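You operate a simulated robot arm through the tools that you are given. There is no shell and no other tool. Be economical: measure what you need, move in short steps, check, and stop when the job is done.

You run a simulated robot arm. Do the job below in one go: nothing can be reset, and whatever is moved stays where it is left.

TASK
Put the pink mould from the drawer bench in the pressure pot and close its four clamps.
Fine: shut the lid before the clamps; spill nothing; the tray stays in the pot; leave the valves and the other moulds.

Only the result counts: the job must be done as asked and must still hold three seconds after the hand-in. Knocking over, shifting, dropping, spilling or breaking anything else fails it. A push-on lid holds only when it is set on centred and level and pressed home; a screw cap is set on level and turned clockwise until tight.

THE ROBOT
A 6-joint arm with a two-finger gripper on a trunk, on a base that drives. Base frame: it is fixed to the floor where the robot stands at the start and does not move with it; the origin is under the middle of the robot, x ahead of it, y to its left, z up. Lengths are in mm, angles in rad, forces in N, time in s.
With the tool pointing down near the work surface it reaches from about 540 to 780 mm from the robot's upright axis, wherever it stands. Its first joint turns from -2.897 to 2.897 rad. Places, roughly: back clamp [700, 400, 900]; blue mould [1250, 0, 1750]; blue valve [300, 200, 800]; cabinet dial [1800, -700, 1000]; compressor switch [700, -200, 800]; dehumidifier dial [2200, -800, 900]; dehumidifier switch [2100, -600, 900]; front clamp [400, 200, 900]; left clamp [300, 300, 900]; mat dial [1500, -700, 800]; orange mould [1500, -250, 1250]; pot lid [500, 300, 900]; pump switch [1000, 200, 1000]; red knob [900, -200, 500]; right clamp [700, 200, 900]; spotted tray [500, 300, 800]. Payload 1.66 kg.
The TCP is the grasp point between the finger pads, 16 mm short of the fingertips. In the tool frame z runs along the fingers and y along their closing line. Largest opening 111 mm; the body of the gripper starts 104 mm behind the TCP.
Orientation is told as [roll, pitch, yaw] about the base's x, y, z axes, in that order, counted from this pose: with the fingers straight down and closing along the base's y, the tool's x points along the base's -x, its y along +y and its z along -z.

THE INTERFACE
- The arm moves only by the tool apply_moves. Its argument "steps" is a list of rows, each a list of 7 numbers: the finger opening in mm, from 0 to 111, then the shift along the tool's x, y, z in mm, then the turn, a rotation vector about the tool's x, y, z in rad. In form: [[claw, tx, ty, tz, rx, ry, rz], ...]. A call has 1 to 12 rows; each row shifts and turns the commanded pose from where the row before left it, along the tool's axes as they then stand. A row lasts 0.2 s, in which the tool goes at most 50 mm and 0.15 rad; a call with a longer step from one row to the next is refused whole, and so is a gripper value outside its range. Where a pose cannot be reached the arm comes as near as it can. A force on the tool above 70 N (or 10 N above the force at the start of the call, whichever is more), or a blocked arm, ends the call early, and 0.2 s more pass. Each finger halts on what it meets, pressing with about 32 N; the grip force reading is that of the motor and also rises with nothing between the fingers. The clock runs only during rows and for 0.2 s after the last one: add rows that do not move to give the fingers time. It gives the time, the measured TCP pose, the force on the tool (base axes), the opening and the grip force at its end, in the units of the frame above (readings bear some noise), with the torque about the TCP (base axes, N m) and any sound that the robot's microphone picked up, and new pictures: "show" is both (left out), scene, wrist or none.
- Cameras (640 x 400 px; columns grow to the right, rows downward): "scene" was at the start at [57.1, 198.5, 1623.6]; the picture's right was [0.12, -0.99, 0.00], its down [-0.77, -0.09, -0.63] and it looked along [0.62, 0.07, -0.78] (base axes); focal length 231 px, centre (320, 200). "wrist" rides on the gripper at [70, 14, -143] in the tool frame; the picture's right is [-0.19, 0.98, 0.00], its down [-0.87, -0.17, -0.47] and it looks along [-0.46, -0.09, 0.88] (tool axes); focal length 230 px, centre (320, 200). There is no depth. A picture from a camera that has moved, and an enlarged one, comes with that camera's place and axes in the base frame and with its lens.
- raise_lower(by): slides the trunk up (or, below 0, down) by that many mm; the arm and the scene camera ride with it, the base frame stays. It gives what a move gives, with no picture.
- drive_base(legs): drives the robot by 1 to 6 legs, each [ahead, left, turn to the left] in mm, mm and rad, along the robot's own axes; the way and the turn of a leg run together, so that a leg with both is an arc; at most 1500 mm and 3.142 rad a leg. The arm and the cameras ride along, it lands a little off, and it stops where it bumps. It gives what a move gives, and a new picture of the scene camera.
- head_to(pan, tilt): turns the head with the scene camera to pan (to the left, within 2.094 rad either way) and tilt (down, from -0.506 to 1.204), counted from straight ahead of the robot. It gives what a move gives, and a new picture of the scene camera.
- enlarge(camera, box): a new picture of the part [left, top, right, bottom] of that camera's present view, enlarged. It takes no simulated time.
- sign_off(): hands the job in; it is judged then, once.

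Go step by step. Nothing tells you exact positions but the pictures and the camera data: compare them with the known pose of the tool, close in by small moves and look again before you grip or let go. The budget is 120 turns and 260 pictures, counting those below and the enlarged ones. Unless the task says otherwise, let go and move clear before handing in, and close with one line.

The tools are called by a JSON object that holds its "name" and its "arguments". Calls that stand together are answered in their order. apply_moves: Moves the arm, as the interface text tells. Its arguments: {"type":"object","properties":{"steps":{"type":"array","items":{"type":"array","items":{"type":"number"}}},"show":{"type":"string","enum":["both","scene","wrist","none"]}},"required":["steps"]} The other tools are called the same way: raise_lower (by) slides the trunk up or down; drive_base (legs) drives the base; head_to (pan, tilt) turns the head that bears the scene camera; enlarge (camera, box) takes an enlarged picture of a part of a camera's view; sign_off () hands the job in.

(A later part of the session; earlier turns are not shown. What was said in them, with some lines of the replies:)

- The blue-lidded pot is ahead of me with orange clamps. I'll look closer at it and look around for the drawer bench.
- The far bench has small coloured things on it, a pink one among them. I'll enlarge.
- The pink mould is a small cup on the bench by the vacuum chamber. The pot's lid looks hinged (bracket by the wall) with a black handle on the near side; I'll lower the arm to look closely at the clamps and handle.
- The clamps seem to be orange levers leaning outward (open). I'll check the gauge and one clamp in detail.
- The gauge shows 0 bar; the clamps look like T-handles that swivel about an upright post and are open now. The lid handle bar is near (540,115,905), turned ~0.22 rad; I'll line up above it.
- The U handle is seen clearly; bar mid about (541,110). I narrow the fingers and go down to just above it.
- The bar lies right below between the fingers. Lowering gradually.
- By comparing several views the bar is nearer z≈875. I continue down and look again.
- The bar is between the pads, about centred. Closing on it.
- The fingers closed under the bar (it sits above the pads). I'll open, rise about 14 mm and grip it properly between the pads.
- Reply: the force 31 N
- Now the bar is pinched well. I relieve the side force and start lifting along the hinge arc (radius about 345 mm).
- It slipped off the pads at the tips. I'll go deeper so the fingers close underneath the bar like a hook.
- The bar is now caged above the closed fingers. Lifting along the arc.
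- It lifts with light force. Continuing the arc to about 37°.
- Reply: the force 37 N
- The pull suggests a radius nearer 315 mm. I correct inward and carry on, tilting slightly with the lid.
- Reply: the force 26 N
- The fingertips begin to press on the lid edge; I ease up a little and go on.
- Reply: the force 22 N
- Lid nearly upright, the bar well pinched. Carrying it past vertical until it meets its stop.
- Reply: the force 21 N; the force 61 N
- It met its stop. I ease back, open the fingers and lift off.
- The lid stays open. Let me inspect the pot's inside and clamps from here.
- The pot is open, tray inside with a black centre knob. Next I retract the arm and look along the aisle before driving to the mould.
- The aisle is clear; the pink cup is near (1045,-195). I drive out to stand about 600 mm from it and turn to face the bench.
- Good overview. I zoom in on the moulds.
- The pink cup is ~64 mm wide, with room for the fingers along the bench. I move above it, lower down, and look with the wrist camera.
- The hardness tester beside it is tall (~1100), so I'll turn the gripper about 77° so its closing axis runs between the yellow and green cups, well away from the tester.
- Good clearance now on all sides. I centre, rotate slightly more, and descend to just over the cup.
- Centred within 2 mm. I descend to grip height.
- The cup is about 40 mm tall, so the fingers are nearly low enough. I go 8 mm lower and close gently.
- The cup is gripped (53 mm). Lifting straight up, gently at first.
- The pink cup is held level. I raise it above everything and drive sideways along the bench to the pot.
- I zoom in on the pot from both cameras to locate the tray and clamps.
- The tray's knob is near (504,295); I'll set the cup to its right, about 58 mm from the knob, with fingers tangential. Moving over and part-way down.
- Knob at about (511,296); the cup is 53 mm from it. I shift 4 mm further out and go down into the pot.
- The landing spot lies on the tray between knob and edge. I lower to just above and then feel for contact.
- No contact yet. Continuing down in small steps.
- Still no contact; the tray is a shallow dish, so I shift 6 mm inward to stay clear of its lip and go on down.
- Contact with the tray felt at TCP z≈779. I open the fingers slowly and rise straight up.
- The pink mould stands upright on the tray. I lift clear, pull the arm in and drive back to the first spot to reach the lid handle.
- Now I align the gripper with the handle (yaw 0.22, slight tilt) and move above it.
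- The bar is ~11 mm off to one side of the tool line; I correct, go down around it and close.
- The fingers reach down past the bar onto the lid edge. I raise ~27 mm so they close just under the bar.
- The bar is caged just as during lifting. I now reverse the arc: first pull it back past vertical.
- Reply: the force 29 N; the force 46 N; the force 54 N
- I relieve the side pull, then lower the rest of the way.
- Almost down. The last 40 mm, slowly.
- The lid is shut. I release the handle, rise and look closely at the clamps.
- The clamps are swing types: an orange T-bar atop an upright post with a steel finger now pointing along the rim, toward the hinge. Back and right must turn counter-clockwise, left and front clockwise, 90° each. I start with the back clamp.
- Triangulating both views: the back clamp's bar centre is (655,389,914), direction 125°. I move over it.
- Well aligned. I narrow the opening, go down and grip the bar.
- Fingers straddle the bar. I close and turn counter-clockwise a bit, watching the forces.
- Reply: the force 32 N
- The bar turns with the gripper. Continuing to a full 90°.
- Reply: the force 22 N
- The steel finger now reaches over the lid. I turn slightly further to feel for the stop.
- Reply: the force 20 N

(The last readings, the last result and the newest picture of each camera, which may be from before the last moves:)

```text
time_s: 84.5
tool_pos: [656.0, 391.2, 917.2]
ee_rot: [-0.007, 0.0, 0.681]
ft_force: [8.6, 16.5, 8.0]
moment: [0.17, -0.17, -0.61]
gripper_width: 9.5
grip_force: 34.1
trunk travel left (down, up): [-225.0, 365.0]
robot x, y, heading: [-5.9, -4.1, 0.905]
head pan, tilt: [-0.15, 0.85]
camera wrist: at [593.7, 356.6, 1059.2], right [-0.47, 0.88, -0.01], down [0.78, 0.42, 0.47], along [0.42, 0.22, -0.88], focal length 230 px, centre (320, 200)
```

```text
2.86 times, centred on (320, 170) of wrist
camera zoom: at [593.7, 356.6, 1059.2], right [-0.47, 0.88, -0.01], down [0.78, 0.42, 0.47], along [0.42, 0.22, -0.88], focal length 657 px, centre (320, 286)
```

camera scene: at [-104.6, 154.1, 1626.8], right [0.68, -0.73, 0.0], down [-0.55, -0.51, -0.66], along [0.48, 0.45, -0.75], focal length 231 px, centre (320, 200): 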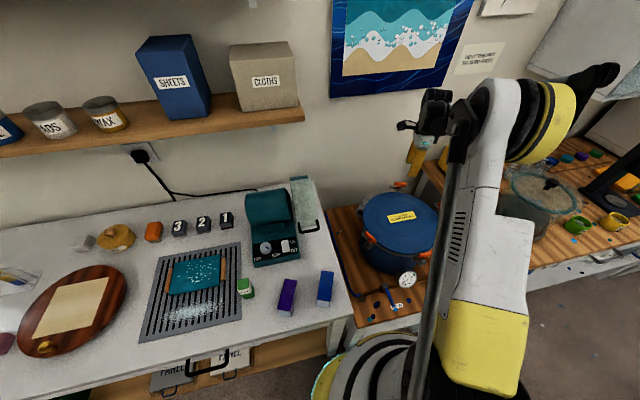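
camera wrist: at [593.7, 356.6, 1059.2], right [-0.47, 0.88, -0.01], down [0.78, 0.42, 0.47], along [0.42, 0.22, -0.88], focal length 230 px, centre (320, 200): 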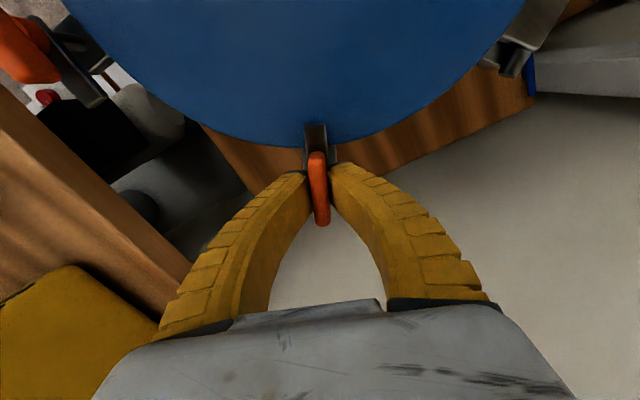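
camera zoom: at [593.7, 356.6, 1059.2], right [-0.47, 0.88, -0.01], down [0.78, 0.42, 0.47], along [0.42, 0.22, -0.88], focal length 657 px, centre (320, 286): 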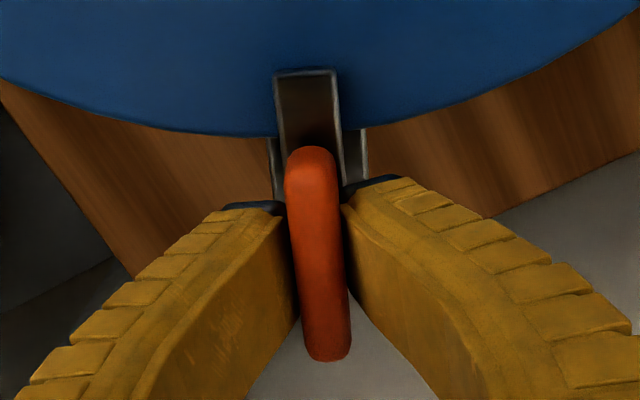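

Stop felt; the back clamp is closed. I release and go over the right clamp.

{"name": "apply_moves", "arguments": {"steps": [[30, 0, 0, 0, 0, 0, 0], [30, 0, 0, 0, 0, 0, 0], [30, 0, 0, -35, 0, 0, 0], [40, 0, 0, -40, 0, 0, -0.11], [50, 0, 0, 0, 0, 0, -0.11], [50, 0, 0, 0, 0, 0, -0.11], [50, 40, -25.5, 0, 0, 0, 0], [50, 40, -25.5, 0, 0, 0, 0], [50, 40, -25.5, 0, 0, 0, 0], [50, 40, -25.5, 0, 0, 0, 0]], "show": "wrist"}}

{"name": "enlarge", "arguments": {"camera": "wrist", "box": [220, 60, 420, 260]}}

{"name": "enlarge", "arguments": {"camera": "scene", "box": [340, 170, 460, 290]}}

```text
time_s: 86.7
tool_pos: [657.0, 199.8, 991.5]
ee_rot: [-0.007, 0.001, 1.013]
ft_force: [-0.3, -0.7, 0.1]
moment: [0.02, 0.01, -0.04]
gripper_width: 52.0
grip_force: 1.8
trunk travel left (down, up): [-225.0, 365.0]
robot x, y, heading: [0.5, -2.3, 0.909]
head pan, tilt: [-0.15, 0.85]
camera wrist: at [608.8, 146.3, 1134.8], right [-0.73, 0.68, -0.01], down [0.6, 0.65, 0.47], along [0.33, 0.34, -0.88], focal length 230 px, centre (320, 200)
```

wrist: 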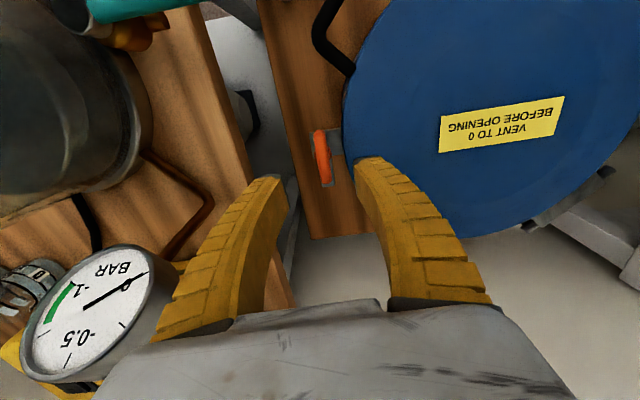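

```text
2.00 times, centred on (320, 160) of wrist
camera zoom: at [608.8, 146.3, 1134.8], right [-0.73, 0.68, -0.01], down [0.6, 0.65, 0.47], along [0.33, 0.34, -0.88], focal length 460 px, centre (320, 280)
```

zoom: 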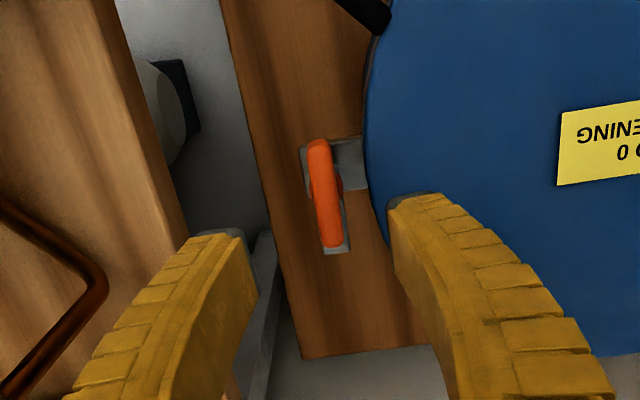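

```text
3.33 times, centred on (400, 230) of scene
camera zoom: at [-104.6, 153.1, 1626.9], right [0.68, -0.73, 0.0], down [-0.55, -0.51, -0.66], along [0.48, 0.45, -0.75], focal length 770 px, centre (53, 100)
```

zoom: 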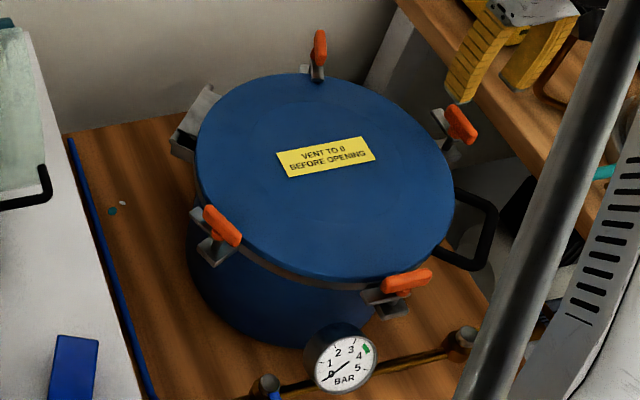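

Right clamp's bar is right below (657,197), direction ~52°. I align, descend and grip.

{"name": "apply_moves", "arguments": {"steps": [[36, 2.5, -1.6, 25, 0, 0, 0.1], [26, 0, 0, 25, 0, 0, 0], [26, 0, 0, 0, 0, 0, 0]], "show": "wrist"}}

{"name": "enlarge", "arguments": {"camera": "wrist", "box": [260, 120, 380, 240]}}

```text
time_s: 87.5
tool_pos: [657.4, 196.7, 943.1]
ee_rot: [-0.006, 0.003, 0.911]
ft_force: [0.2, 0.5, -0.6]
moment: [-0.01, -0.02, -0.03]
gripper_width: 29.1
grip_force: 2.4
trunk travel left (down, up): [-225.0, 365.0]
robot x, y, heading: [-3.5, -2.1, 0.906]
head pan, tilt: [-0.15, 0.85]
camera wrist: at [604.0, 149.4, 1085.4], right [-0.66, 0.75, -0.01], down [0.66, 0.58, 0.47], along [0.36, 0.31, -0.88], focal length 230 px, centre (320, 200)
```

wrist: 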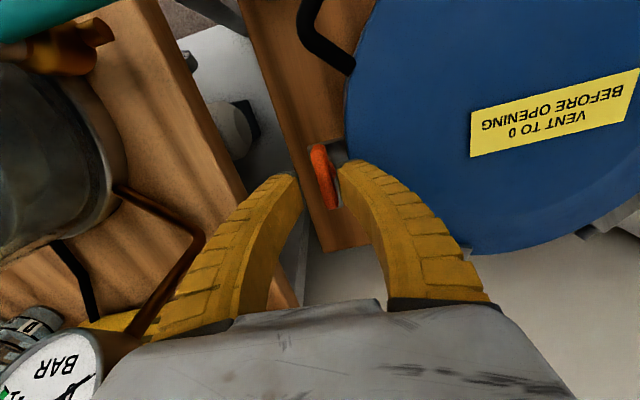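

```text
3.33 times, centred on (320, 180) of wrist
camera zoom: at [604.0, 149.4, 1085.4], right [-0.66, 0.75, -0.01], down [0.66, 0.58, 0.47], along [0.36, 0.31, -0.88], focal length 767 px, centre (320, 267)
```

zoom: 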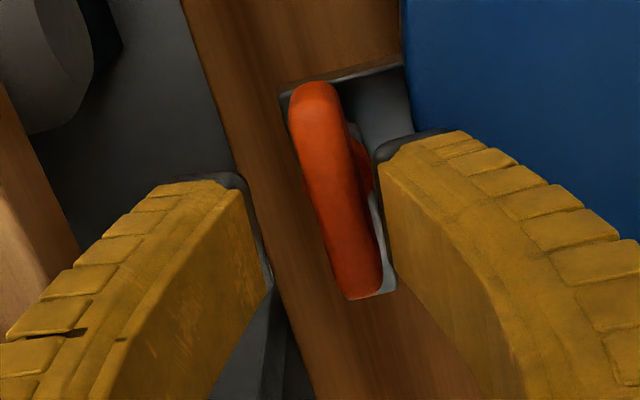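

{"name": "apply_moves", "arguments": {"steps": [[26, -1, 2.5, 14, 0, 0, -0.05], [26, 0, 0, 13, 0, 0, 0], [0, 0, 0, 0, 0, 0, 0], [0, 0, 0, 0, 0, 0, 0], [0, 0, 0, 0, 0, 0, 0], [0, 0, 0, 0, 0, 0, -0.1], [0, 0, 0, 0, 0, 0, -0.1]], "show": "wrist"}}

{"name": "enlarge", "arguments": {"camera": "wrist", "box": [260, 120, 380, 240]}}

```text
time_s: 89.0
tool_pos: [655.6, 201.5, 916.6]
ee_rot: [-0.008, 0.002, 1.164]
ft_force: [-13.8, 11.8, 6.8]
moment: [0.72, -0.18, 0.02]
gripper_width: 7.5
grip_force: 34.1
trunk travel left (down, up): [-225.0, 365.0]
robot x, y, heading: [-0.3, 3.5, 0.903]
head pan, tilt: [-0.15, 0.85]
camera wrist: at [615.1, 141.2, 1059.4], right [-0.83, 0.56, -0.01], down [0.49, 0.73, 0.47], along [0.27, 0.39, -0.88], focal length 230 px, centre (320, 200)
```

wrist: 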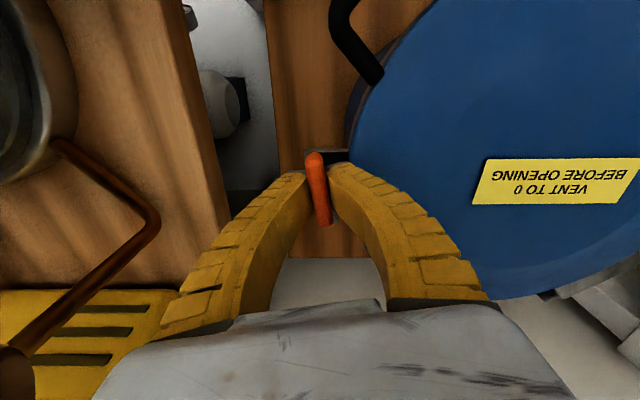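

```text
3.33 times, centred on (320, 180) of wrist
camera zoom: at [615.1, 141.2, 1059.4], right [-0.83, 0.56, -0.01], down [0.49, 0.73, 0.47], along [0.27, 0.39, -0.88], focal length 767 px, centre (320, 267)
```

zoom: 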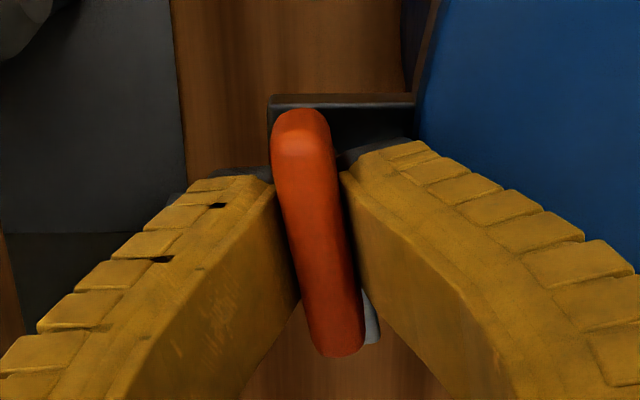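

{"name": "apply_moves", "arguments": {"steps": [[0, 0, 2, 0, 0, 0, -0.12], [0, 0, 0, 0, 0, 0, -0.12], [0, 0, 0, 0, 0, 0, -0.12], [0, 0, 0, 0, 0, 0, -0.12], [0, 0, 0, 0, 0, 0, -0.12], [0, 0, 0, 0, 0, 0, -0.12]], "show": "wrist"}}

{"name": "apply_moves", "arguments": {"steps": [[0, 0, 0, 0, 0, 0, -0.12], [0, 0, 0, 0, 0, 0, -0.12], [0, 0, 0, 0, 0, 0, -0.12], [0, 0, 0, 0, 0, 0, -0.12], [0, 0, 0, 0, 0, 0, -0.1]], "show": "wrist"}}

{"name": "enlarge", "arguments": {"camera": "wrist", "box": [240, 100, 400, 240]}}

```text
time_s: 90.5
tool_pos: [655.7, 201.6, 916.6]
ee_rot: [-0.004, 0.006, 1.884]
ft_force: [-3.5, 15.1, 7.1]
moment: [0.52, 0.18, -0.02]
gripper_width: 8.6
grip_force: 33.9
trunk travel left (down, up): [-225.0, 365.0]
robot x, y, heading: [-0.5, -2.3, 0.906]
head pan, tilt: [-0.15, 0.85]
camera wrist: at [663.3, 129.6, 1059.2], right [-0.99, -0.12, 0.0], down [-0.11, 0.88, 0.47], along [-0.05, 0.46, -0.88], focal length 230 px, centre (320, 200)
```

wrist: 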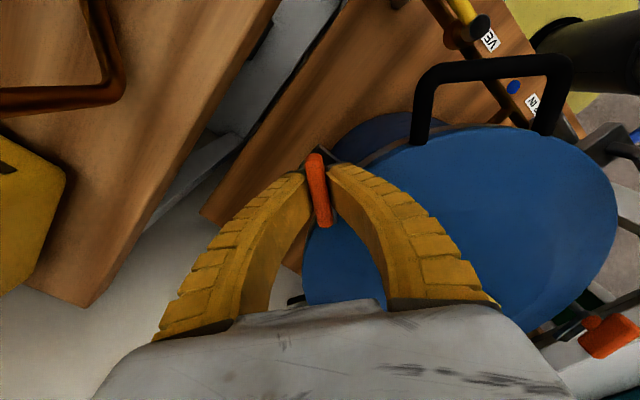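

```text
time_s: 91.7
tool_pos: [655.5, 201.7, 916.7]
ee_rot: [0.001, 0.009, 2.466]
ft_force: [-4.1, 12.1, 6.6]
moment: [-0.04, -0.13, 0.02]
gripper_width: 8.3
grip_force: 33.8
trunk travel left (down, up): [-225.0, 365.0]
robot x, y, heading: [-0.0, 2.6, 0.906]
head pan, tilt: [-0.15, 0.85]
camera wrist: at [700.2, 145.6, 1059.4], right [-0.76, -0.65, 0.0], down [-0.57, 0.68, 0.46], along [-0.3, 0.35, -0.89], focal length 230 px, centre (320, 200)
```

wrist: 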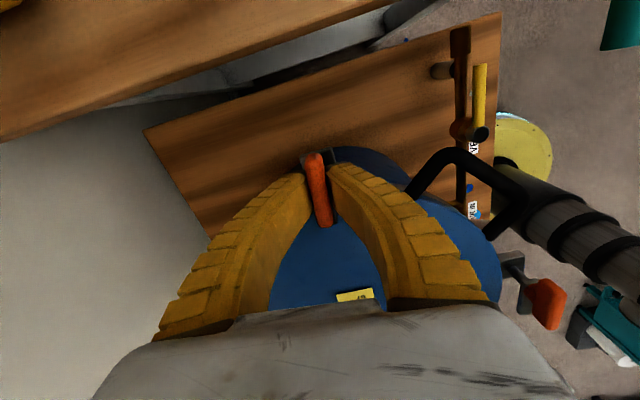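

```text
2.86 times, centred on (320, 170) of wrist
camera zoom: at [700.2, 145.6, 1059.4], right [-0.76, -0.65, 0.0], down [-0.57, 0.68, 0.46], along [-0.3, 0.35, -0.89], focal length 657 px, centre (320, 286)
```

zoom: 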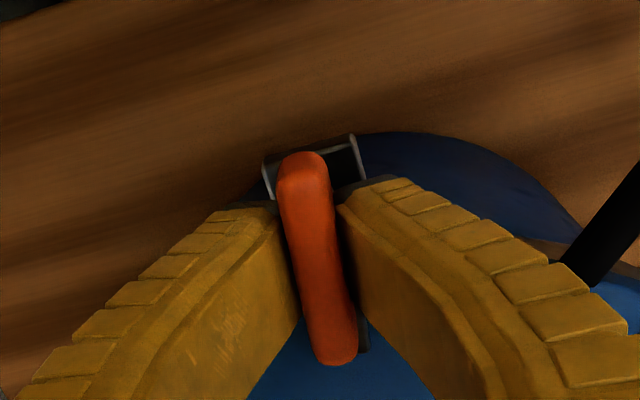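

Not at the stop yet; a bit more.

{"name": "apply_moves", "arguments": {"steps": [[0, 0, 0, 0, 0, 0, -0.08], [0, 0, 0, 0, 0, 0, -0.07], [0, 0, 0, 0, 0, 0, -0.05]], "show": "wrist"}}

{"name": "enlarge", "arguments": {"camera": "wrist", "box": [240, 100, 400, 240]}}

```text
time_s: 92.5
tool_pos: [655.7, 199.8, 917.2]
ee_rot: [0.003, 0.005, 2.662]
ft_force: [-2.3, 11.2, 6.8]
moment: [0.05, 0.01, -0.65]
gripper_width: 9.5
grip_force: 34.1
trunk travel left (down, up): [-225.0, 365.0]
robot x, y, heading: [-0.3, 0.3, 0.901]
head pan, tilt: [-0.15, 0.85]
camera wrist: at [710.5, 155.3, 1059.4], right [-0.62, -0.78, 0.0], down [-0.69, 0.55, 0.47], along [-0.37, 0.29, -0.89], focal length 230 px, centre (320, 200)
```

wrist: 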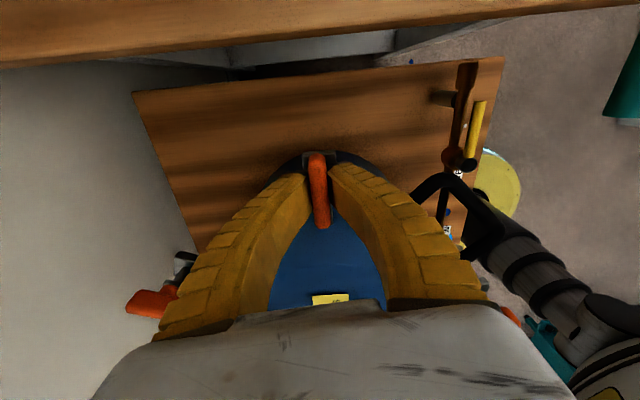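

```text
2.86 times, centred on (320, 170) of wrist
camera zoom: at [710.5, 155.3, 1059.4], right [-0.62, -0.78, 0.0], down [-0.69, 0.55, 0.47], along [-0.37, 0.29, -0.89], focal length 657 px, centre (320, 286)
```

zoom: 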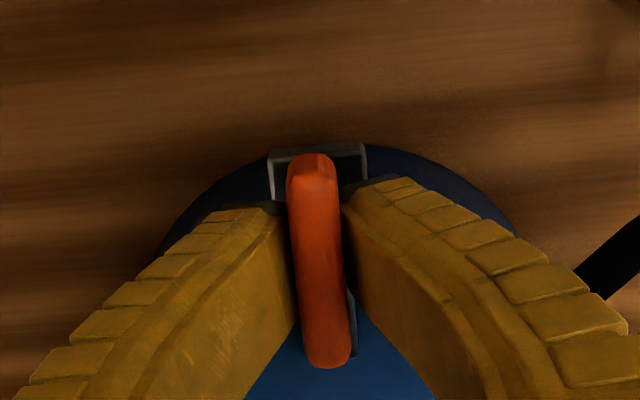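

Right clamp at its stop too. I release, rise high, and drive to a spot from which the front and left clamps are in reach.

{"name": "apply_moves", "arguments": {"steps": [[30, 0, 0, 0, 0, 0, 0], [30, 0, 0, 0, 0, 0, 0], [30, 0, 0, -40, 0, 0, 0], [40, 0, 0, -50, 0, 0, 0], [50, 0, 0, -50, 0, 0, 0], [50, 0, 0, -50, 0, 0, 0], [50, 0, 0, -50, 0, 0, 0], [50, 0, 0, -50, 0, 0, 0], [50, 0, 0, -50, 0, 0, 0], [50, 0, 0, -30, 0, 0, 0]], "show": "none"}}

{"name": "drive_base", "arguments": {"legs": [[-140, -428, 0]]}}

{"name": "head_to", "arguments": {"pan": 0.45, "tilt": 0.8}}

```text
time_s: 94.7
tool_pos: [652.9, 201.5, 1285.6]
ee_rot: [0.003, 0.005, 2.663]
ft_force: [0.3, 0.5, 0.7]
moment: [-0.01, 0.03, 0.01]
gripper_width: 52.5
grip_force: 2.0
trunk travel left (down, up): [-225.0, 365.0]
robot x, y, heading: [-2.3, -0.2, 0.907]
head pan, tilt: [-0.15, 0.85]
```

```text
time_s: 97.4
tool_pos: [904.4, -173.1, 1285.0]
ee_rot: [0.002, 0.005, 2.663]
ft_force: [0.9, -0.1, 0.4]
moment: [0.0, -0.04, -0.01]
gripper_width: 52.0
grip_force: 1.3
trunk travel left (down, up): [-225.0, 365.0]
robot x, y, heading: [249.2, -375.4, 0.903]
head pan, tilt: [-0.15, 0.85]
camera scene: at [147.1, -221.1, 1626.9], right [0.68, -0.73, 0.0], down [-0.55, -0.51, -0.66], along [0.48, 0.45, -0.75], focal length 231 px, centre (320, 200)
```

scene: 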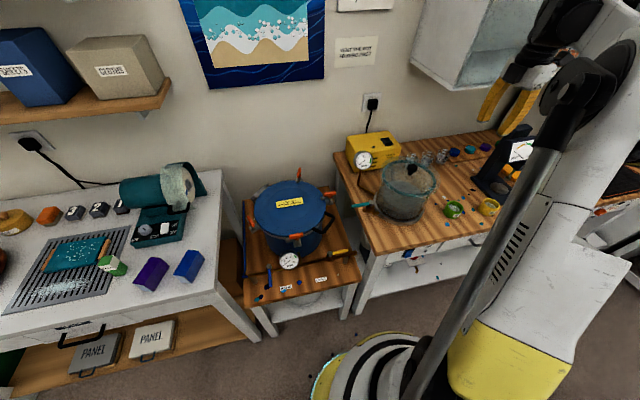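

```text
time_s: 98.4
tool_pos: [905.3, -172.5, 1285.6]
ee_rot: [0.004, 0.007, 2.663]
ft_force: [-0.1, -0.8, -0.1]
moment: [0.02, -0.01, 0.04]
gripper_width: 52.1
grip_force: 1.6
trunk travel left (down, up): [-225.0, 365.0]
robot x, y, heading: [249.0, -376.5, 0.905]
head pan, tilt: [0.45, 0.799]
camera scene: at [107.1, -195.3, 1630.8], right [0.98, -0.22, 0.0], down [-0.15, -0.7, -0.7], along [0.15, 0.68, -0.72], focal length 231 px, centre (320, 200)
```

scene: 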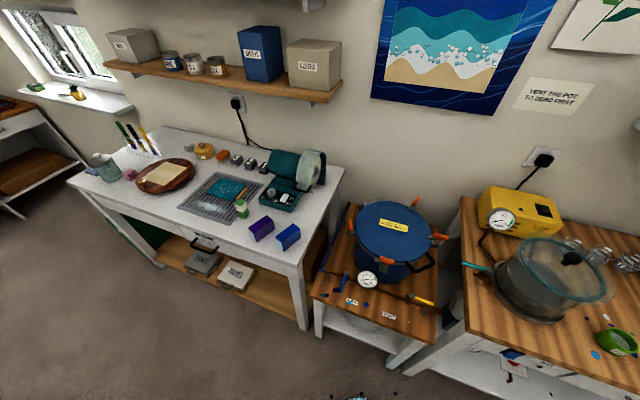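

{"name": "enlarge", "arguments": {"camera": "scene", "box": [330, 180, 470, 300]}}

```text
3.33 times, centred on (400, 240) of scene
camera zoom: at [107.1, -195.3, 1630.8], right [0.98, -0.22, 0.0], down [-0.15, -0.7, -0.7], along [0.15, 0.68, -0.72], focal length 770 px, centre (53, 67)
```

zoom: 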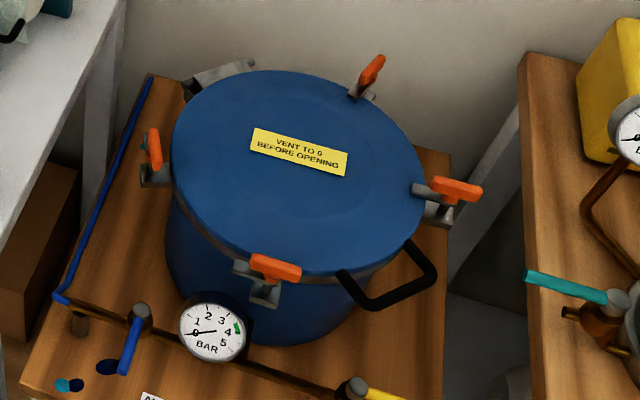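

Back and right clamps are visibly shut. Front clamp's bar is near (418,153), left's near (341,326). I swing over to the front one.

{"name": "apply_moves", "arguments": {"steps": [[50, -41.2, -12.7, 0, 0, 0, 0], [50, -41.2, -12.7, 0, 0, 0, 0], [50, -41.2, -12.7, 0, 0, 0, 0], [50, -41.2, -12.7, 0, 0, 0, 0], [50, -41.2, -12.7, 0, 0, 0, 0], [50, -41.2, -12.7, 0, 0, 0, 0], [50, -41.2, -12.7, 0, 0, 0, 0]], "show": "none"}}

{"name": "apply_moves", "arguments": {"steps": [[50, -42, 3.5, 0, 0, 0, 0], [50, -42, 3.5, 0, 0, 0, 0], [50, -42, 3.5, 0, 0, 0, 0], [50, -42, 3.5, 0, 0, 0, 0], [50, -42, 3.5, 0, 0, 0, 0], [50, -42, 3.5, 0, 0, 0, 0], [50, -42, 3.5, 0, 0, 0, 0], [50, 0, 0, 50, 0, 0, 0.08], [50, 0, 0, 50, 0, 0, 0], [50, 0, 0, 50, 0, 0, 0], [50, 0, 0, 50, 0, 0, 0], [50, 0, 0, 50, 0, 0, 0]], "show": "both"}}

{"name": "enlarge", "arguments": {"camera": "wrist", "box": [220, 60, 420, 260]}}

```text
time_s: 100.0
tool_pos: [688.6, 39.9, 1283.1]
ee_rot: [0.004, 0.006, 2.662]
ft_force: [-0.1, 0.5, 0.0]
moment: [-0.04, -0.05, 0.0]
gripper_width: 52.0
grip_force: 1.0
trunk travel left (down, up): [-225.0, 365.0]
robot x, y, heading: [251.3, -376.0, 0.909]
head pan, tilt: [0.45, 0.799]
```

```text
time_s: 102.6
tool_pos: [419.1, 150.6, 1031.4]
ee_rot: [0.004, 0.006, 2.582]
ft_force: [-0.6, -0.4, -0.6]
moment: [0.02, -0.02, 0.0]
gripper_width: 52.0
grip_force: 1.4
trunk travel left (down, up): [-225.0, 365.0]
robot x, y, heading: [248.9, -376.3, 0.907]
head pan, tilt: [0.45, 0.799]
camera scene: at [107.2, -194.3, 1630.7], right [0.98, -0.21, 0.0], down [-0.15, -0.7, -0.7], along [0.15, 0.68, -0.72], focal length 231 px, centre (320, 200)
camera wrist: at [470.7, 102.3, 1174.1], right [-0.68, -0.73, 0.0], down [-0.65, 0.6, 0.47], along [-0.34, 0.32, -0.89], focal length 230 px, centre (320, 200)
```

scene: 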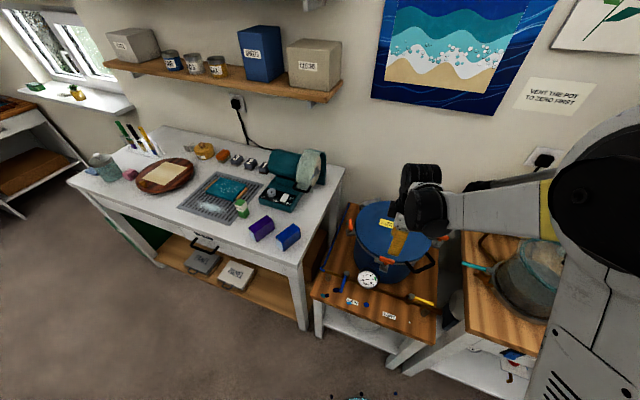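
wrist: 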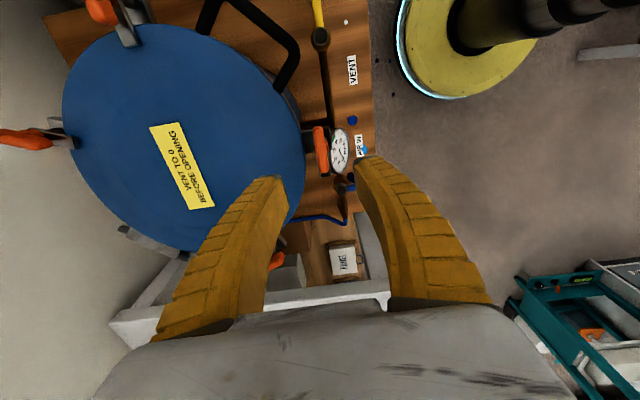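

```text
2.00 times, centred on (320, 160) of wrist
camera zoom: at [470.7, 102.3, 1174.1], right [-0.68, -0.73, 0.0], down [-0.65, 0.6, 0.47], along [-0.34, 0.32, -0.89], focal length 460 px, centre (320, 280)
```

zoom: 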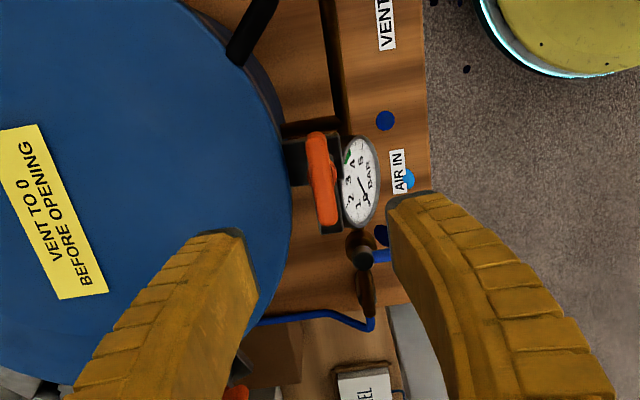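

Front bar centre (418,151), well aligned; the gauge beside it lies far lower. Descending and gripping.

{"name": "apply_moves", "arguments": {"steps": [[40, -1, 0, 40, 0, 0, 0.015], [26, 0, 0, 35, 0, 0, 0], [26, 0, 0, 15, 0, 0, 0], [26, 0, 0, 0, 0, 0, 0]], "show": "wrist"}}

{"name": "enlarge", "arguments": {"camera": "wrist", "box": [260, 120, 380, 240]}}

```text
time_s: 103.6
tool_pos: [419.5, 150.7, 941.6]
ee_rot: [0.001, 0.007, 2.567]
ft_force: [0.4, 0.3, 0.1]
moment: [-0.01, -0.03, 0.02]
gripper_width: 28.9
grip_force: 1.9
trunk travel left (down, up): [-225.0, 365.0]
robot x, y, heading: [248.1, -374.2, 0.902]
head pan, tilt: [0.45, 0.799]
camera wrist: at [469.3, 100.2, 1084.4], right [-0.69, -0.72, 0.0], down [-0.64, 0.61, 0.47], along [-0.34, 0.32, -0.88], focal length 230 px, centre (320, 200)
```

wrist: 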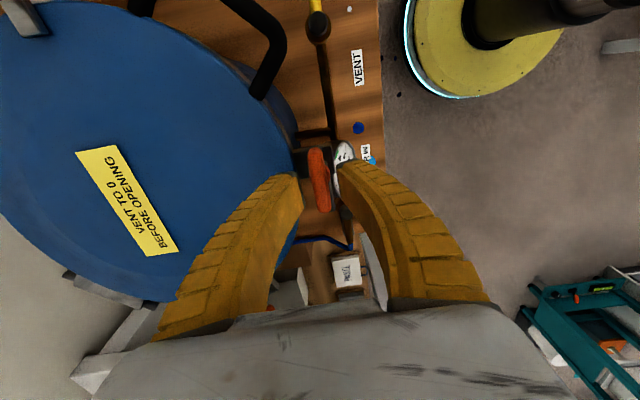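

```text
3.33 times, centred on (320, 180) of wrist
camera zoom: at [469.3, 100.2, 1084.4], right [-0.69, -0.72, 0.0], down [-0.64, 0.61, 0.47], along [-0.34, 0.32, -0.88], focal length 767 px, centre (320, 267)
```

zoom: 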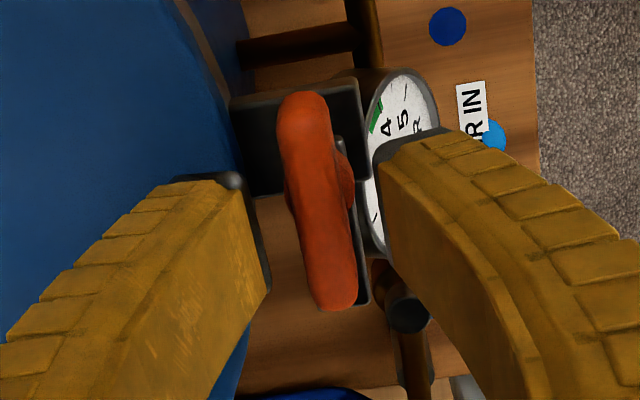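

{"name": "apply_moves", "arguments": {"steps": [[26, 0, 0, 13, 0, 0, 0], [26, 0, 0, 12, 0, 0, 0], [0, 0, 0, 0, 0, 0, 0], [0, 0, 0, 0, 0, 0, 0], [0, 0, 0, 0, 0, 0, 0], [0, 0, 0, 0, 0, 0, 0.1], [0, 0, 0, 0, 0, 0, 0.1]], "show": "wrist"}}

{"name": "enlarge", "arguments": {"camera": "wrist", "box": [260, 120, 380, 240]}}

```text
time_s: 105.2
tool_pos: [417.7, 150.3, 917.3]
ee_rot: [0.001, 0.005, 2.366]
ft_force: [0.5, 2.2, 9.1]
moment: [0.19, 0.18, -0.01]
gripper_width: 9.8
grip_force: 34.2
trunk travel left (down, up): [-225.0, 365.0]
robot x, y, heading: [250.1, -375.7, 0.904]
head pan, tilt: [0.45, 0.799]
camera wrist: at [458.4, 91.1, 1059.8], right [-0.82, -0.57, 0.0], down [-0.5, 0.73, 0.47], along [-0.26, 0.38, -0.88], focal length 230 px, centre (320, 200)
```

wrist: 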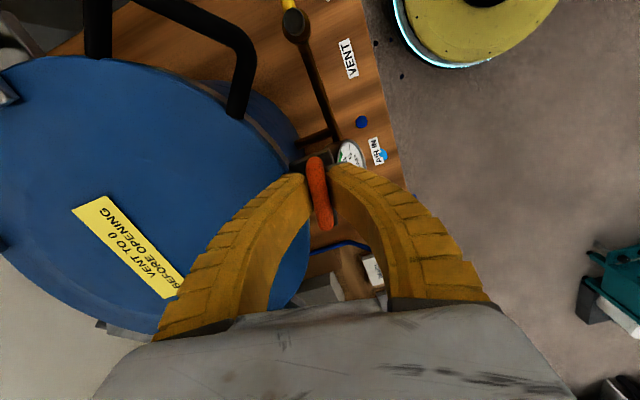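

```text
3.33 times, centred on (320, 180) of wrist
camera zoom: at [458.4, 91.1, 1059.8], right [-0.82, -0.57, 0.0], down [-0.5, 0.73, 0.47], along [-0.26, 0.38, -0.88], focal length 767 px, centre (320, 267)
```

zoom: 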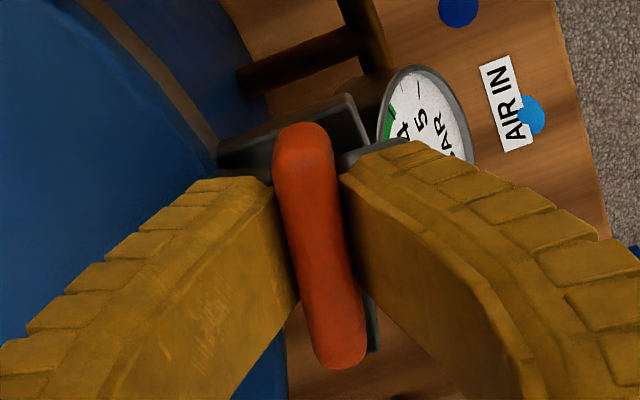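

Turning well. Continuing clockwise.

{"name": "apply_moves", "arguments": {"steps": [[0, 0, 0, 0, 0, 0, 0.12], [0, 0, 0, 0, 0, 0, 0.12], [0, 0, 0, 0, 0, 0, 0.12], [0, 0, 0, 0, 0, 0, 0.12], [0, 0, 0, 0, 0, 0, 0.12], [0, 0, 0, 0, 0, 0, 0.12]], "show": "none"}}

{"name": "apply_moves", "arguments": {"steps": [[0, 0, 0, 0, 0, 0, 0.12], [0, 0, 0, 0, 0, 0, 0.12], [0, 0, 0, 0, 0, 0, 0.12], [0, 0, 0, 0, 0, 0, 0.12], [0, 0, 0, 0, 0, 0, 0.12]], "show": "none"}}

{"name": "apply_moves", "arguments": {"steps": [[0, 0, 0, 0, 0, 0, 0.08], [0, 0, 0, 0, 0, 0, 0.07]], "show": "wrist"}}

{"name": "enlarge", "arguments": {"camera": "wrist", "box": [240, 100, 400, 240]}}

```text
time_s: 106.6
tool_pos: [416.7, 149.8, 917.1]
ee_rot: [-0.002, 0.005, 1.648]
ft_force: [-12.5, -11.7, 7.9]
moment: [-0.87, 0.03, 0.01]
gripper_width: 8.5
grip_force: 33.9
trunk travel left (down, up): [-225.0, 365.0]
robot x, y, heading: [245.6, -375.8, 0.903]
head pan, tilt: [0.45, 0.799]
```

```text
time_s: 107.8
tool_pos: [415.5, 150.5, 917.3]
ee_rot: [-0.008, 0.0, 1.044]
ft_force: [-23.8, -9.8, 6.8]
moment: [-0.07, 0.17, 0.01]
gripper_width: 7.9
grip_force: 33.6
trunk travel left (down, up): [-225.0, 365.0]
robot x, y, heading: [249.2, -376.8, 0.904]
head pan, tilt: [0.45, 0.799]
```

```text
time_s: 108.4
tool_pos: [417.2, 151.5, 917.1]
ee_rot: [-0.006, 0.002, 0.895]
ft_force: [-26.0, -1.8, 8.2]
moment: [-0.2, 0.31, 0.64]
gripper_width: 9.0
grip_force: 33.8
trunk travel left (down, up): [-225.0, 365.0]
robot x, y, heading: [247.4, -375.0, 0.906]
head pan, tilt: [0.45, 0.799]
camera wrist: at [361.8, 104.2, 1059.7], right [-0.65, 0.76, -0.01], down [0.67, 0.57, 0.47], along [0.36, 0.3, -0.88], focal length 230 px, centre (320, 200)
```

wrist: 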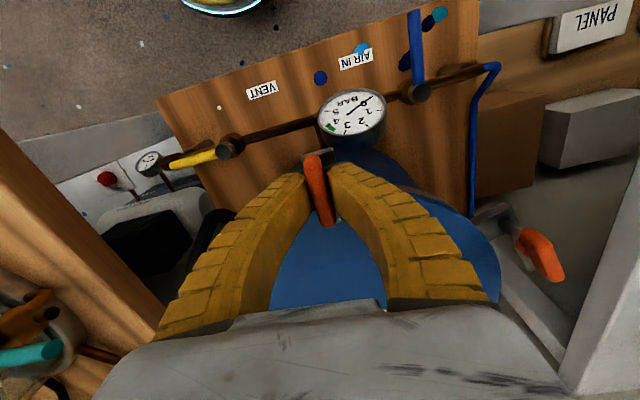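

```text
2.86 times, centred on (320, 170) of wrist
camera zoom: at [361.8, 104.2, 1059.7], right [-0.65, 0.76, -0.01], down [0.67, 0.57, 0.47], along [0.36, 0.3, -0.88], focal length 657 px, centre (320, 286)
```

zoom: 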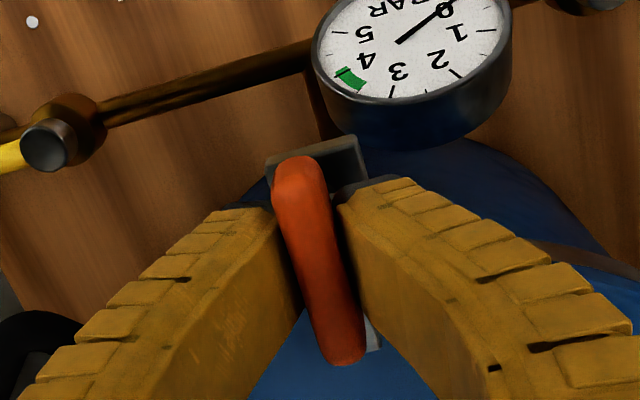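

Front clamp at its stop. I release and move to the left clamp.

{"name": "apply_moves", "arguments": {"steps": [[30, 0, 0, 0, 0, 0, 0], [30, 0, 0, 0, 0, 0, 0], [30, 0, 0, -40, 0, 0, 0], [40, 0, 0, -45, 0, 0, 0], [50, -22.2, 42.2, 0, 0, 0, 0], [50, -22.2, 42.2, 0, 0, 0, 0], [50, -22.2, 42.2, 0, 0, 0, 0], [50, -22.2, 42.2, 0, 0, 0, 0], [50, 0, 0, 0, 0, 0, -0.15], [50, 0, 0, 0, 0, 0, -0.15], [50, 0, 0, 0, 0, 0, -0.145]], "show": "wrist"}}

{"name": "enlarge", "arguments": {"camera": "wrist", "box": [220, 60, 420, 260]}}

{"name": "enlarge", "arguments": {"camera": "scene", "box": [330, 180, 470, 300]}}

```text
time_s: 110.8
tool_pos: [342.0, 325.8, 1000.7]
ee_rot: [-0.006, 0.003, 1.343]
ft_force: [-0.5, 0.4, -0.7]
moment: [-0.01, 0.0, -0.01]
gripper_width: 52.0
grip_force: 1.3
trunk travel left (down, up): [-225.0, 365.0]
robot x, y, heading: [247.2, -372.9, 0.908]
head pan, tilt: [0.45, 0.799]
camera wrist: at [312.4, 260.5, 1142.9], right [-0.91, 0.41, -0.01], down [0.36, 0.81, 0.47], along [0.2, 0.43, -0.88], focal length 230 px, centre (320, 200)
```

wrist: 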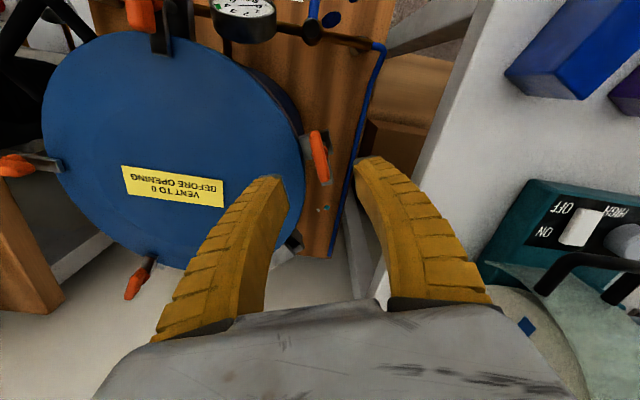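

```text
2.00 times, centred on (320, 160) of wrist
camera zoom: at [312.4, 260.5, 1142.9], right [-0.91, 0.41, -0.01], down [0.36, 0.81, 0.47], along [0.2, 0.43, -0.88], focal length 460 px, centre (320, 280)
```

zoom: 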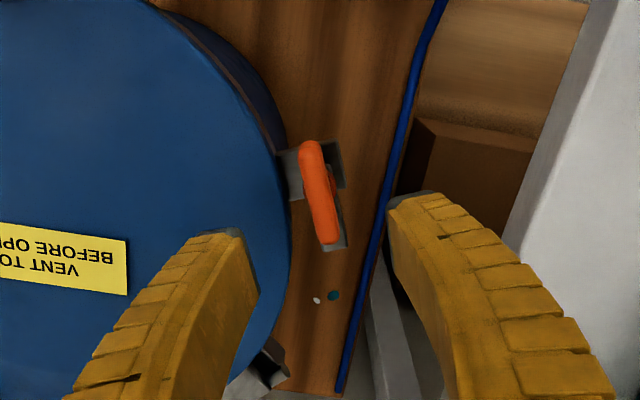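

```text
3.33 times, centred on (400, 240) of scene
camera zoom: at [107.0, -195.3, 1630.8], right [0.98, -0.21, 0.0], down [-0.15, -0.7, -0.7], along [0.15, 0.68, -0.72], focal length 770 px, centre (53, 67)
```

zoom: 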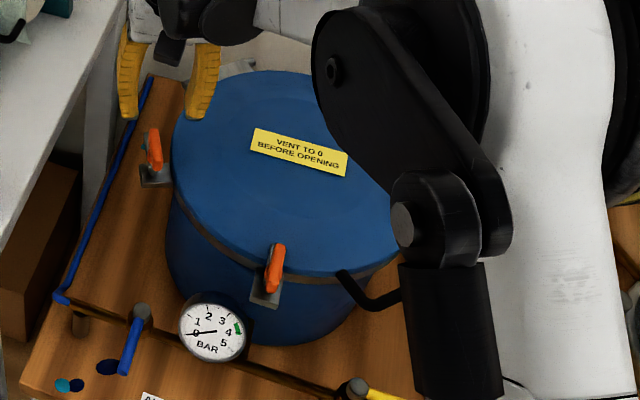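

Left bar at (343,324). Aligning, descending and gripping.

{"name": "apply_moves", "arguments": {"steps": [[36, 1.3, -2, 30, 0, 0, -0.02], [26, 0, 0, 28, 0, 0, 0], [26, 0, 0, 0, 0, 0, 0]], "show": "wrist"}}

{"name": "enlarge", "arguments": {"camera": "wrist", "box": [260, 120, 380, 240]}}

```text
time_s: 111.6
tool_pos: [344.4, 323.5, 941.6]
ee_rot: [-0.004, 0.005, 1.362]
ft_force: [0.3, -0.2, -0.3]
moment: [0.01, 0.0, 0.01]
gripper_width: 28.6
grip_force: 2.3
trunk travel left (down, up): [-225.0, 365.0]
robot x, y, heading: [250.3, -372.8, 0.903]
head pan, tilt: [0.45, 0.799]
camera wrist: at [315.7, 257.9, 1084.1], right [-0.92, 0.39, -0.01], down [0.34, 0.81, 0.47], along [0.19, 0.43, -0.88], focal length 230 px, centre (320, 200)
```

wrist: 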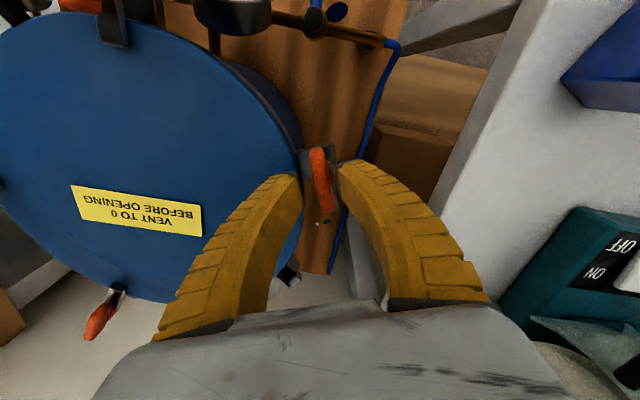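

```text
3.33 times, centred on (320, 180) of wrist
camera zoom: at [315.7, 257.9, 1084.1], right [-0.92, 0.39, -0.01], down [0.34, 0.81, 0.47], along [0.19, 0.43, -0.88], focal length 767 px, centre (320, 267)
```

zoom: 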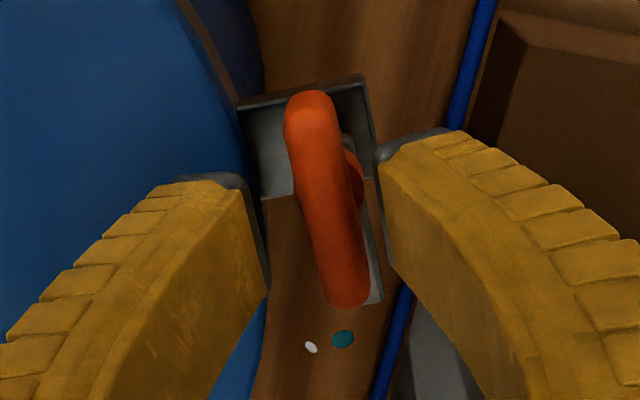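

{"name": "apply_moves", "arguments": {"steps": [[26, 0, 0.5, 13, 0, 0, -0.04], [26, 0, 0, 12, 0, 0, 0], [0, 0, 0, 0, 0, 0, 0], [0, 0, 0, 0, 0, 0, 0], [0, 0, 0, 0, 0, 0, 0], [0, 0, 0, 0, 0, 0, 0.1], [0, 0, 0, 0, 0, 0, 0.1]], "show": "wrist"}}

{"name": "apply_moves", "arguments": {"steps": [[0, 0, 0, 0, 0, 0, 0.12], [0, 0, 0, 0, 0, 0, 0.12], [0, 0, 0, 0, 0, 0, 0.12], [0, 0, 0, 0, 0, 0, 0.12], [0, 0, 0, 0, 0, 0, 0.12], [0, 0, 0, 0, 0, 0, 0.12]], "show": "wrist"}}

```text
time_s: 113.2
tool_pos: [341.8, 324.3, 919.1]
ee_rot: [-0.005, 0.005, 1.201]
ft_force: [-9.6, 9.1, 8.2]
moment: [-0.36, 0.23, 0.01]
gripper_width: 9.1
grip_force: 33.9
trunk travel left (down, up): [-225.0, 365.0]
robot x, y, heading: [250.5, -374.7, 0.898]
head pan, tilt: [0.45, 0.799]
camera wrist: at [303.8, 263.3, 1059.7], right [-0.85, 0.53, -0.01], down [0.47, 0.75, 0.47], along [0.25, 0.4, -0.88], focal length 230 px, centre (320, 200)
```

wrist: 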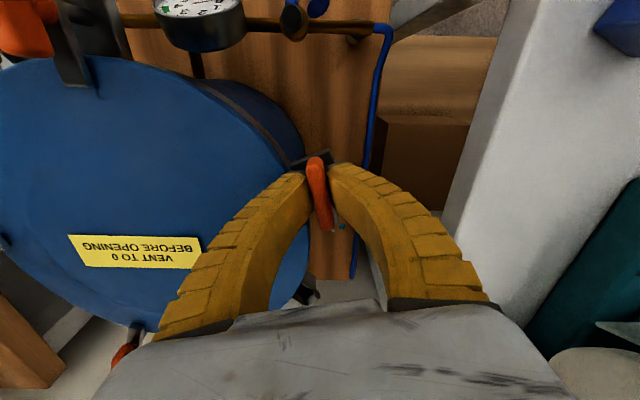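

```text
time_s: 114.6
tool_pos: [340.3, 326.3, 916.9]
ee_rot: [-0.006, -0.001, 0.479]
ft_force: [-23.3, 16.4, 8.3]
moment: [-0.16, 0.64, 0.1]
gripper_width: 9.5
grip_force: 33.7
trunk travel left (down, up): [-225.0, 365.0]
robot x, y, heading: [249.9, -372.1, 0.905]
head pan, tilt: [0.45, 0.799]
camera wrist: at [272.0, 304.3, 1059.2], right [-0.28, 0.96, -0.01], down [0.84, 0.25, 0.47], along [0.46, 0.13, -0.88], focal length 230 px, centre (320, 200)
```

wrist: 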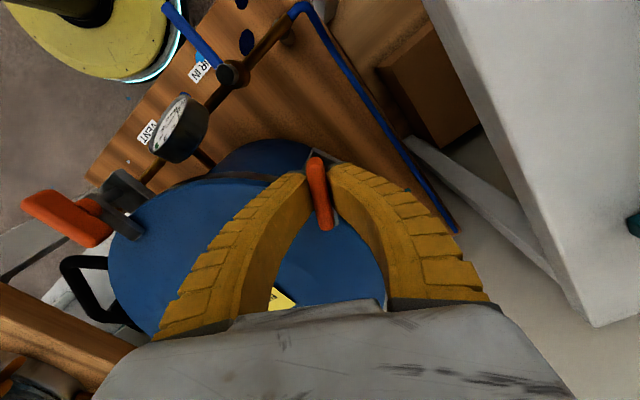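

{"name": "apply_moves", "arguments": {"steps": [[0, 1, 2, 0, 0, 0, 0.12], [0, 0, 0, 0, 0, 0, 0.12], [0, 0, 0, 0, 0, 0, 0.12], [0, 0, 0, 0, 0, 0, 0.12], [0, 0, 0, 0, 0, 0, 0.12]], "show": "none"}}

{"name": "apply_moves", "arguments": {"steps": [[0, 0, 0, 0, 0, 0, 0.08], [0, 0, 0, 0, 0, 0, 0.07]], "show": "wrist"}}

{"name": "enlarge", "arguments": {"camera": "wrist", "box": [240, 100, 400, 240]}}

```text
time_s: 115.8
tool_pos: [340.5, 327.0, 917.3]
ee_rot: [-0.005, -0.008, -0.122]
ft_force: [-18.0, 18.6, 8.4]
moment: [0.13, 0.27, 0.02]
gripper_width: 9.0
grip_force: 34.2
trunk travel left (down, up): [-225.0, 365.0]
robot x, y, heading: [254.2, -377.9, 0.903]
head pan, tilt: [0.45, 0.799]
```

```text
time_s: 116.4
tool_pos: [342.0, 327.1, 917.2]
ee_rot: [-0.004, -0.006, -0.272]
ft_force: [-12.2, 21.8, 10.4]
moment: [0.14, 0.18, 0.6]
gripper_width: 9.7
grip_force: 33.9
trunk travel left (down, up): [-225.0, 365.0]
robot x, y, heading: [252.7, -372.2, 0.904]
head pan, tilt: [0.45, 0.799]
camera wrist: at [276.8, 357.8, 1058.8], right [0.45, 0.9, 0.0], down [0.79, -0.39, 0.48], along [0.43, -0.22, -0.88], focal length 230 px, centre (320, 200)
```

wrist: 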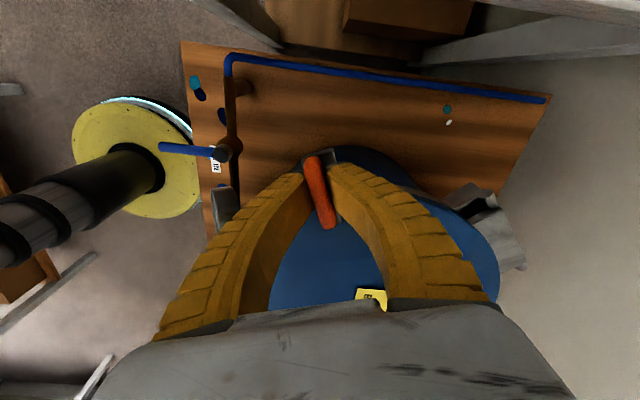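

```text
2.86 times, centred on (320, 170) of wrist
camera zoom: at [276.8, 357.8, 1058.8], right [0.45, 0.9, 0.0], down [0.79, -0.39, 0.48], along [0.43, -0.22, -0.88], focal length 657 px, centre (320, 286)
```

zoom: 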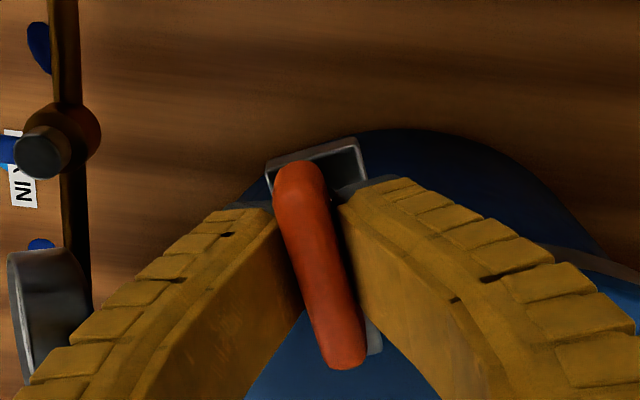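

Left clamp at its stop too. I release, rise well clear and check everything.

{"name": "apply_moves", "arguments": {"steps": [[30, 0, 0, 0, 0, 0, 0], [30, 0, 0, 0, 0, 0, 0], [30, 0, 0, -40, 0, 0, 0], [40, 0, 0, -50, 0, 0, 0], [50, 0, 0, -50, 0, 0, 0], [50, 0, 0, -50, 0, 0, 0], [50, 0, -35, -35, 0, 0, 0], [50, 0, -35, -35, 0, 0, 0], [50, 0, -35, -35, 0, 0, 0]], "show": "both"}}

{"name": "enlarge", "arguments": {"camera": "scene", "box": [330, 180, 470, 300]}}

{"name": "enlarge", "arguments": {"camera": "wrist", "box": [200, 0, 520, 220]}}

```text
time_s: 118.4
tool_pos: [314.0, 225.1, 1213.3]
ee_rot: [-0.004, -0.005, -0.27]
ft_force: [-0.1, -0.5, -0.1]
moment: [0.03, -0.01, 0.0]
gripper_width: 51.8
grip_force: 1.3
trunk travel left (down, up): [-225.0, 365.0]
robot x, y, heading: [249.7, -374.7, 0.899]
head pan, tilt: [0.45, 0.799]
camera scene: at [106.7, -196.9, 1631.0], right [0.98, -0.21, 0.0], down [-0.15, -0.7, -0.7], along [0.15, 0.68, -0.72], focal length 231 px, centre (320, 200)
camera wrist: at [248.5, 255.3, 1355.7], right [0.45, 0.9, 0.0], down [0.79, -0.39, 0.48], along [0.43, -0.21, -0.88], focal length 230 px, centre (320, 200)
```

scene: 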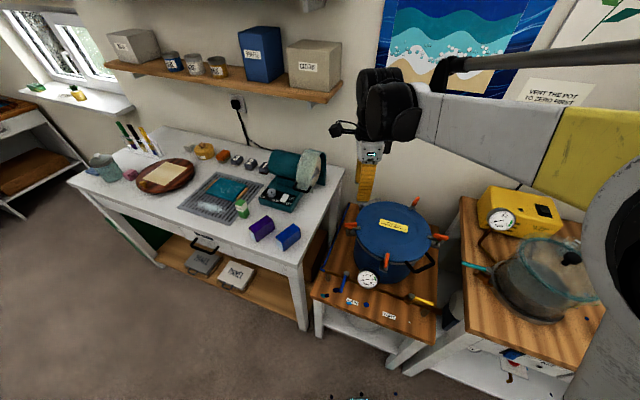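
wrist: 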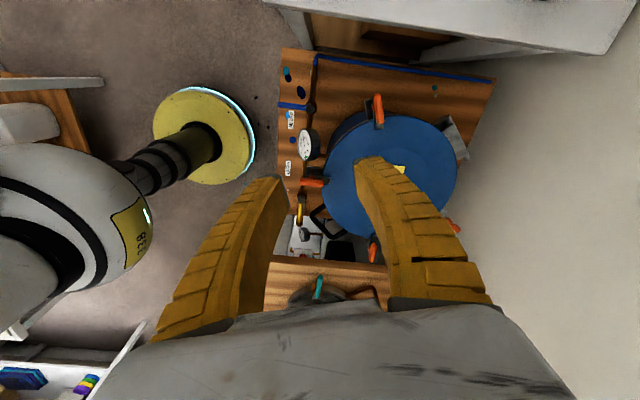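

```text
3.33 times, centred on (400, 240) of scene
camera zoom: at [106.7, -196.9, 1631.0], right [0.98, -0.21, 0.0], down [-0.15, -0.7, -0.7], along [0.15, 0.68, -0.72], focal length 770 px, centre (53, 67)
```

zoom: 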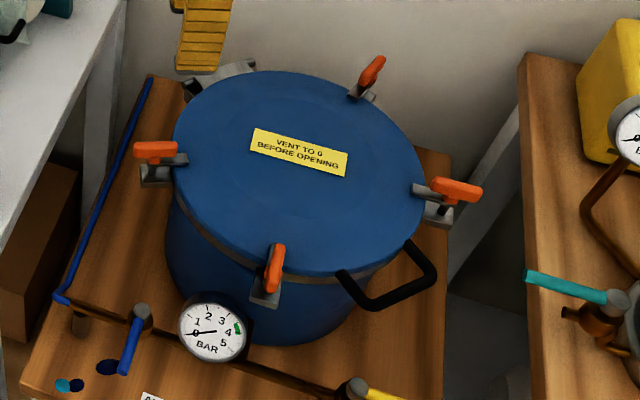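

```text
1.82 times, centred on (360, 110) of wrist
camera zoom: at [248.5, 255.3, 1355.7], right [0.45, 0.9, 0.0], down [0.79, -0.39, 0.48], along [0.43, -0.21, -0.88], focal length 418 px, centre (247, 364)
```

zoom: 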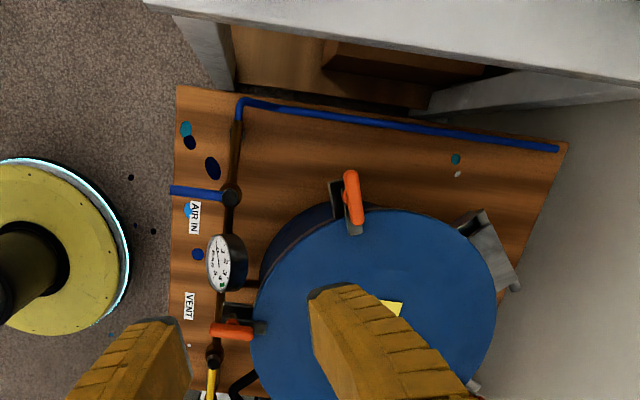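

All four clamps lie over the lid at their stops, the lid is shut, and the arm is clear. The valves and the other moulds are untouched, so I hand in.

{"name": "sign_off", "arguments": {}}

```text
The job is handed in.
```

The pink mould is on the tray in the pressure pot, the lid is shut with all four clamps turned to their stops, and the valves and other moulds were left alone.
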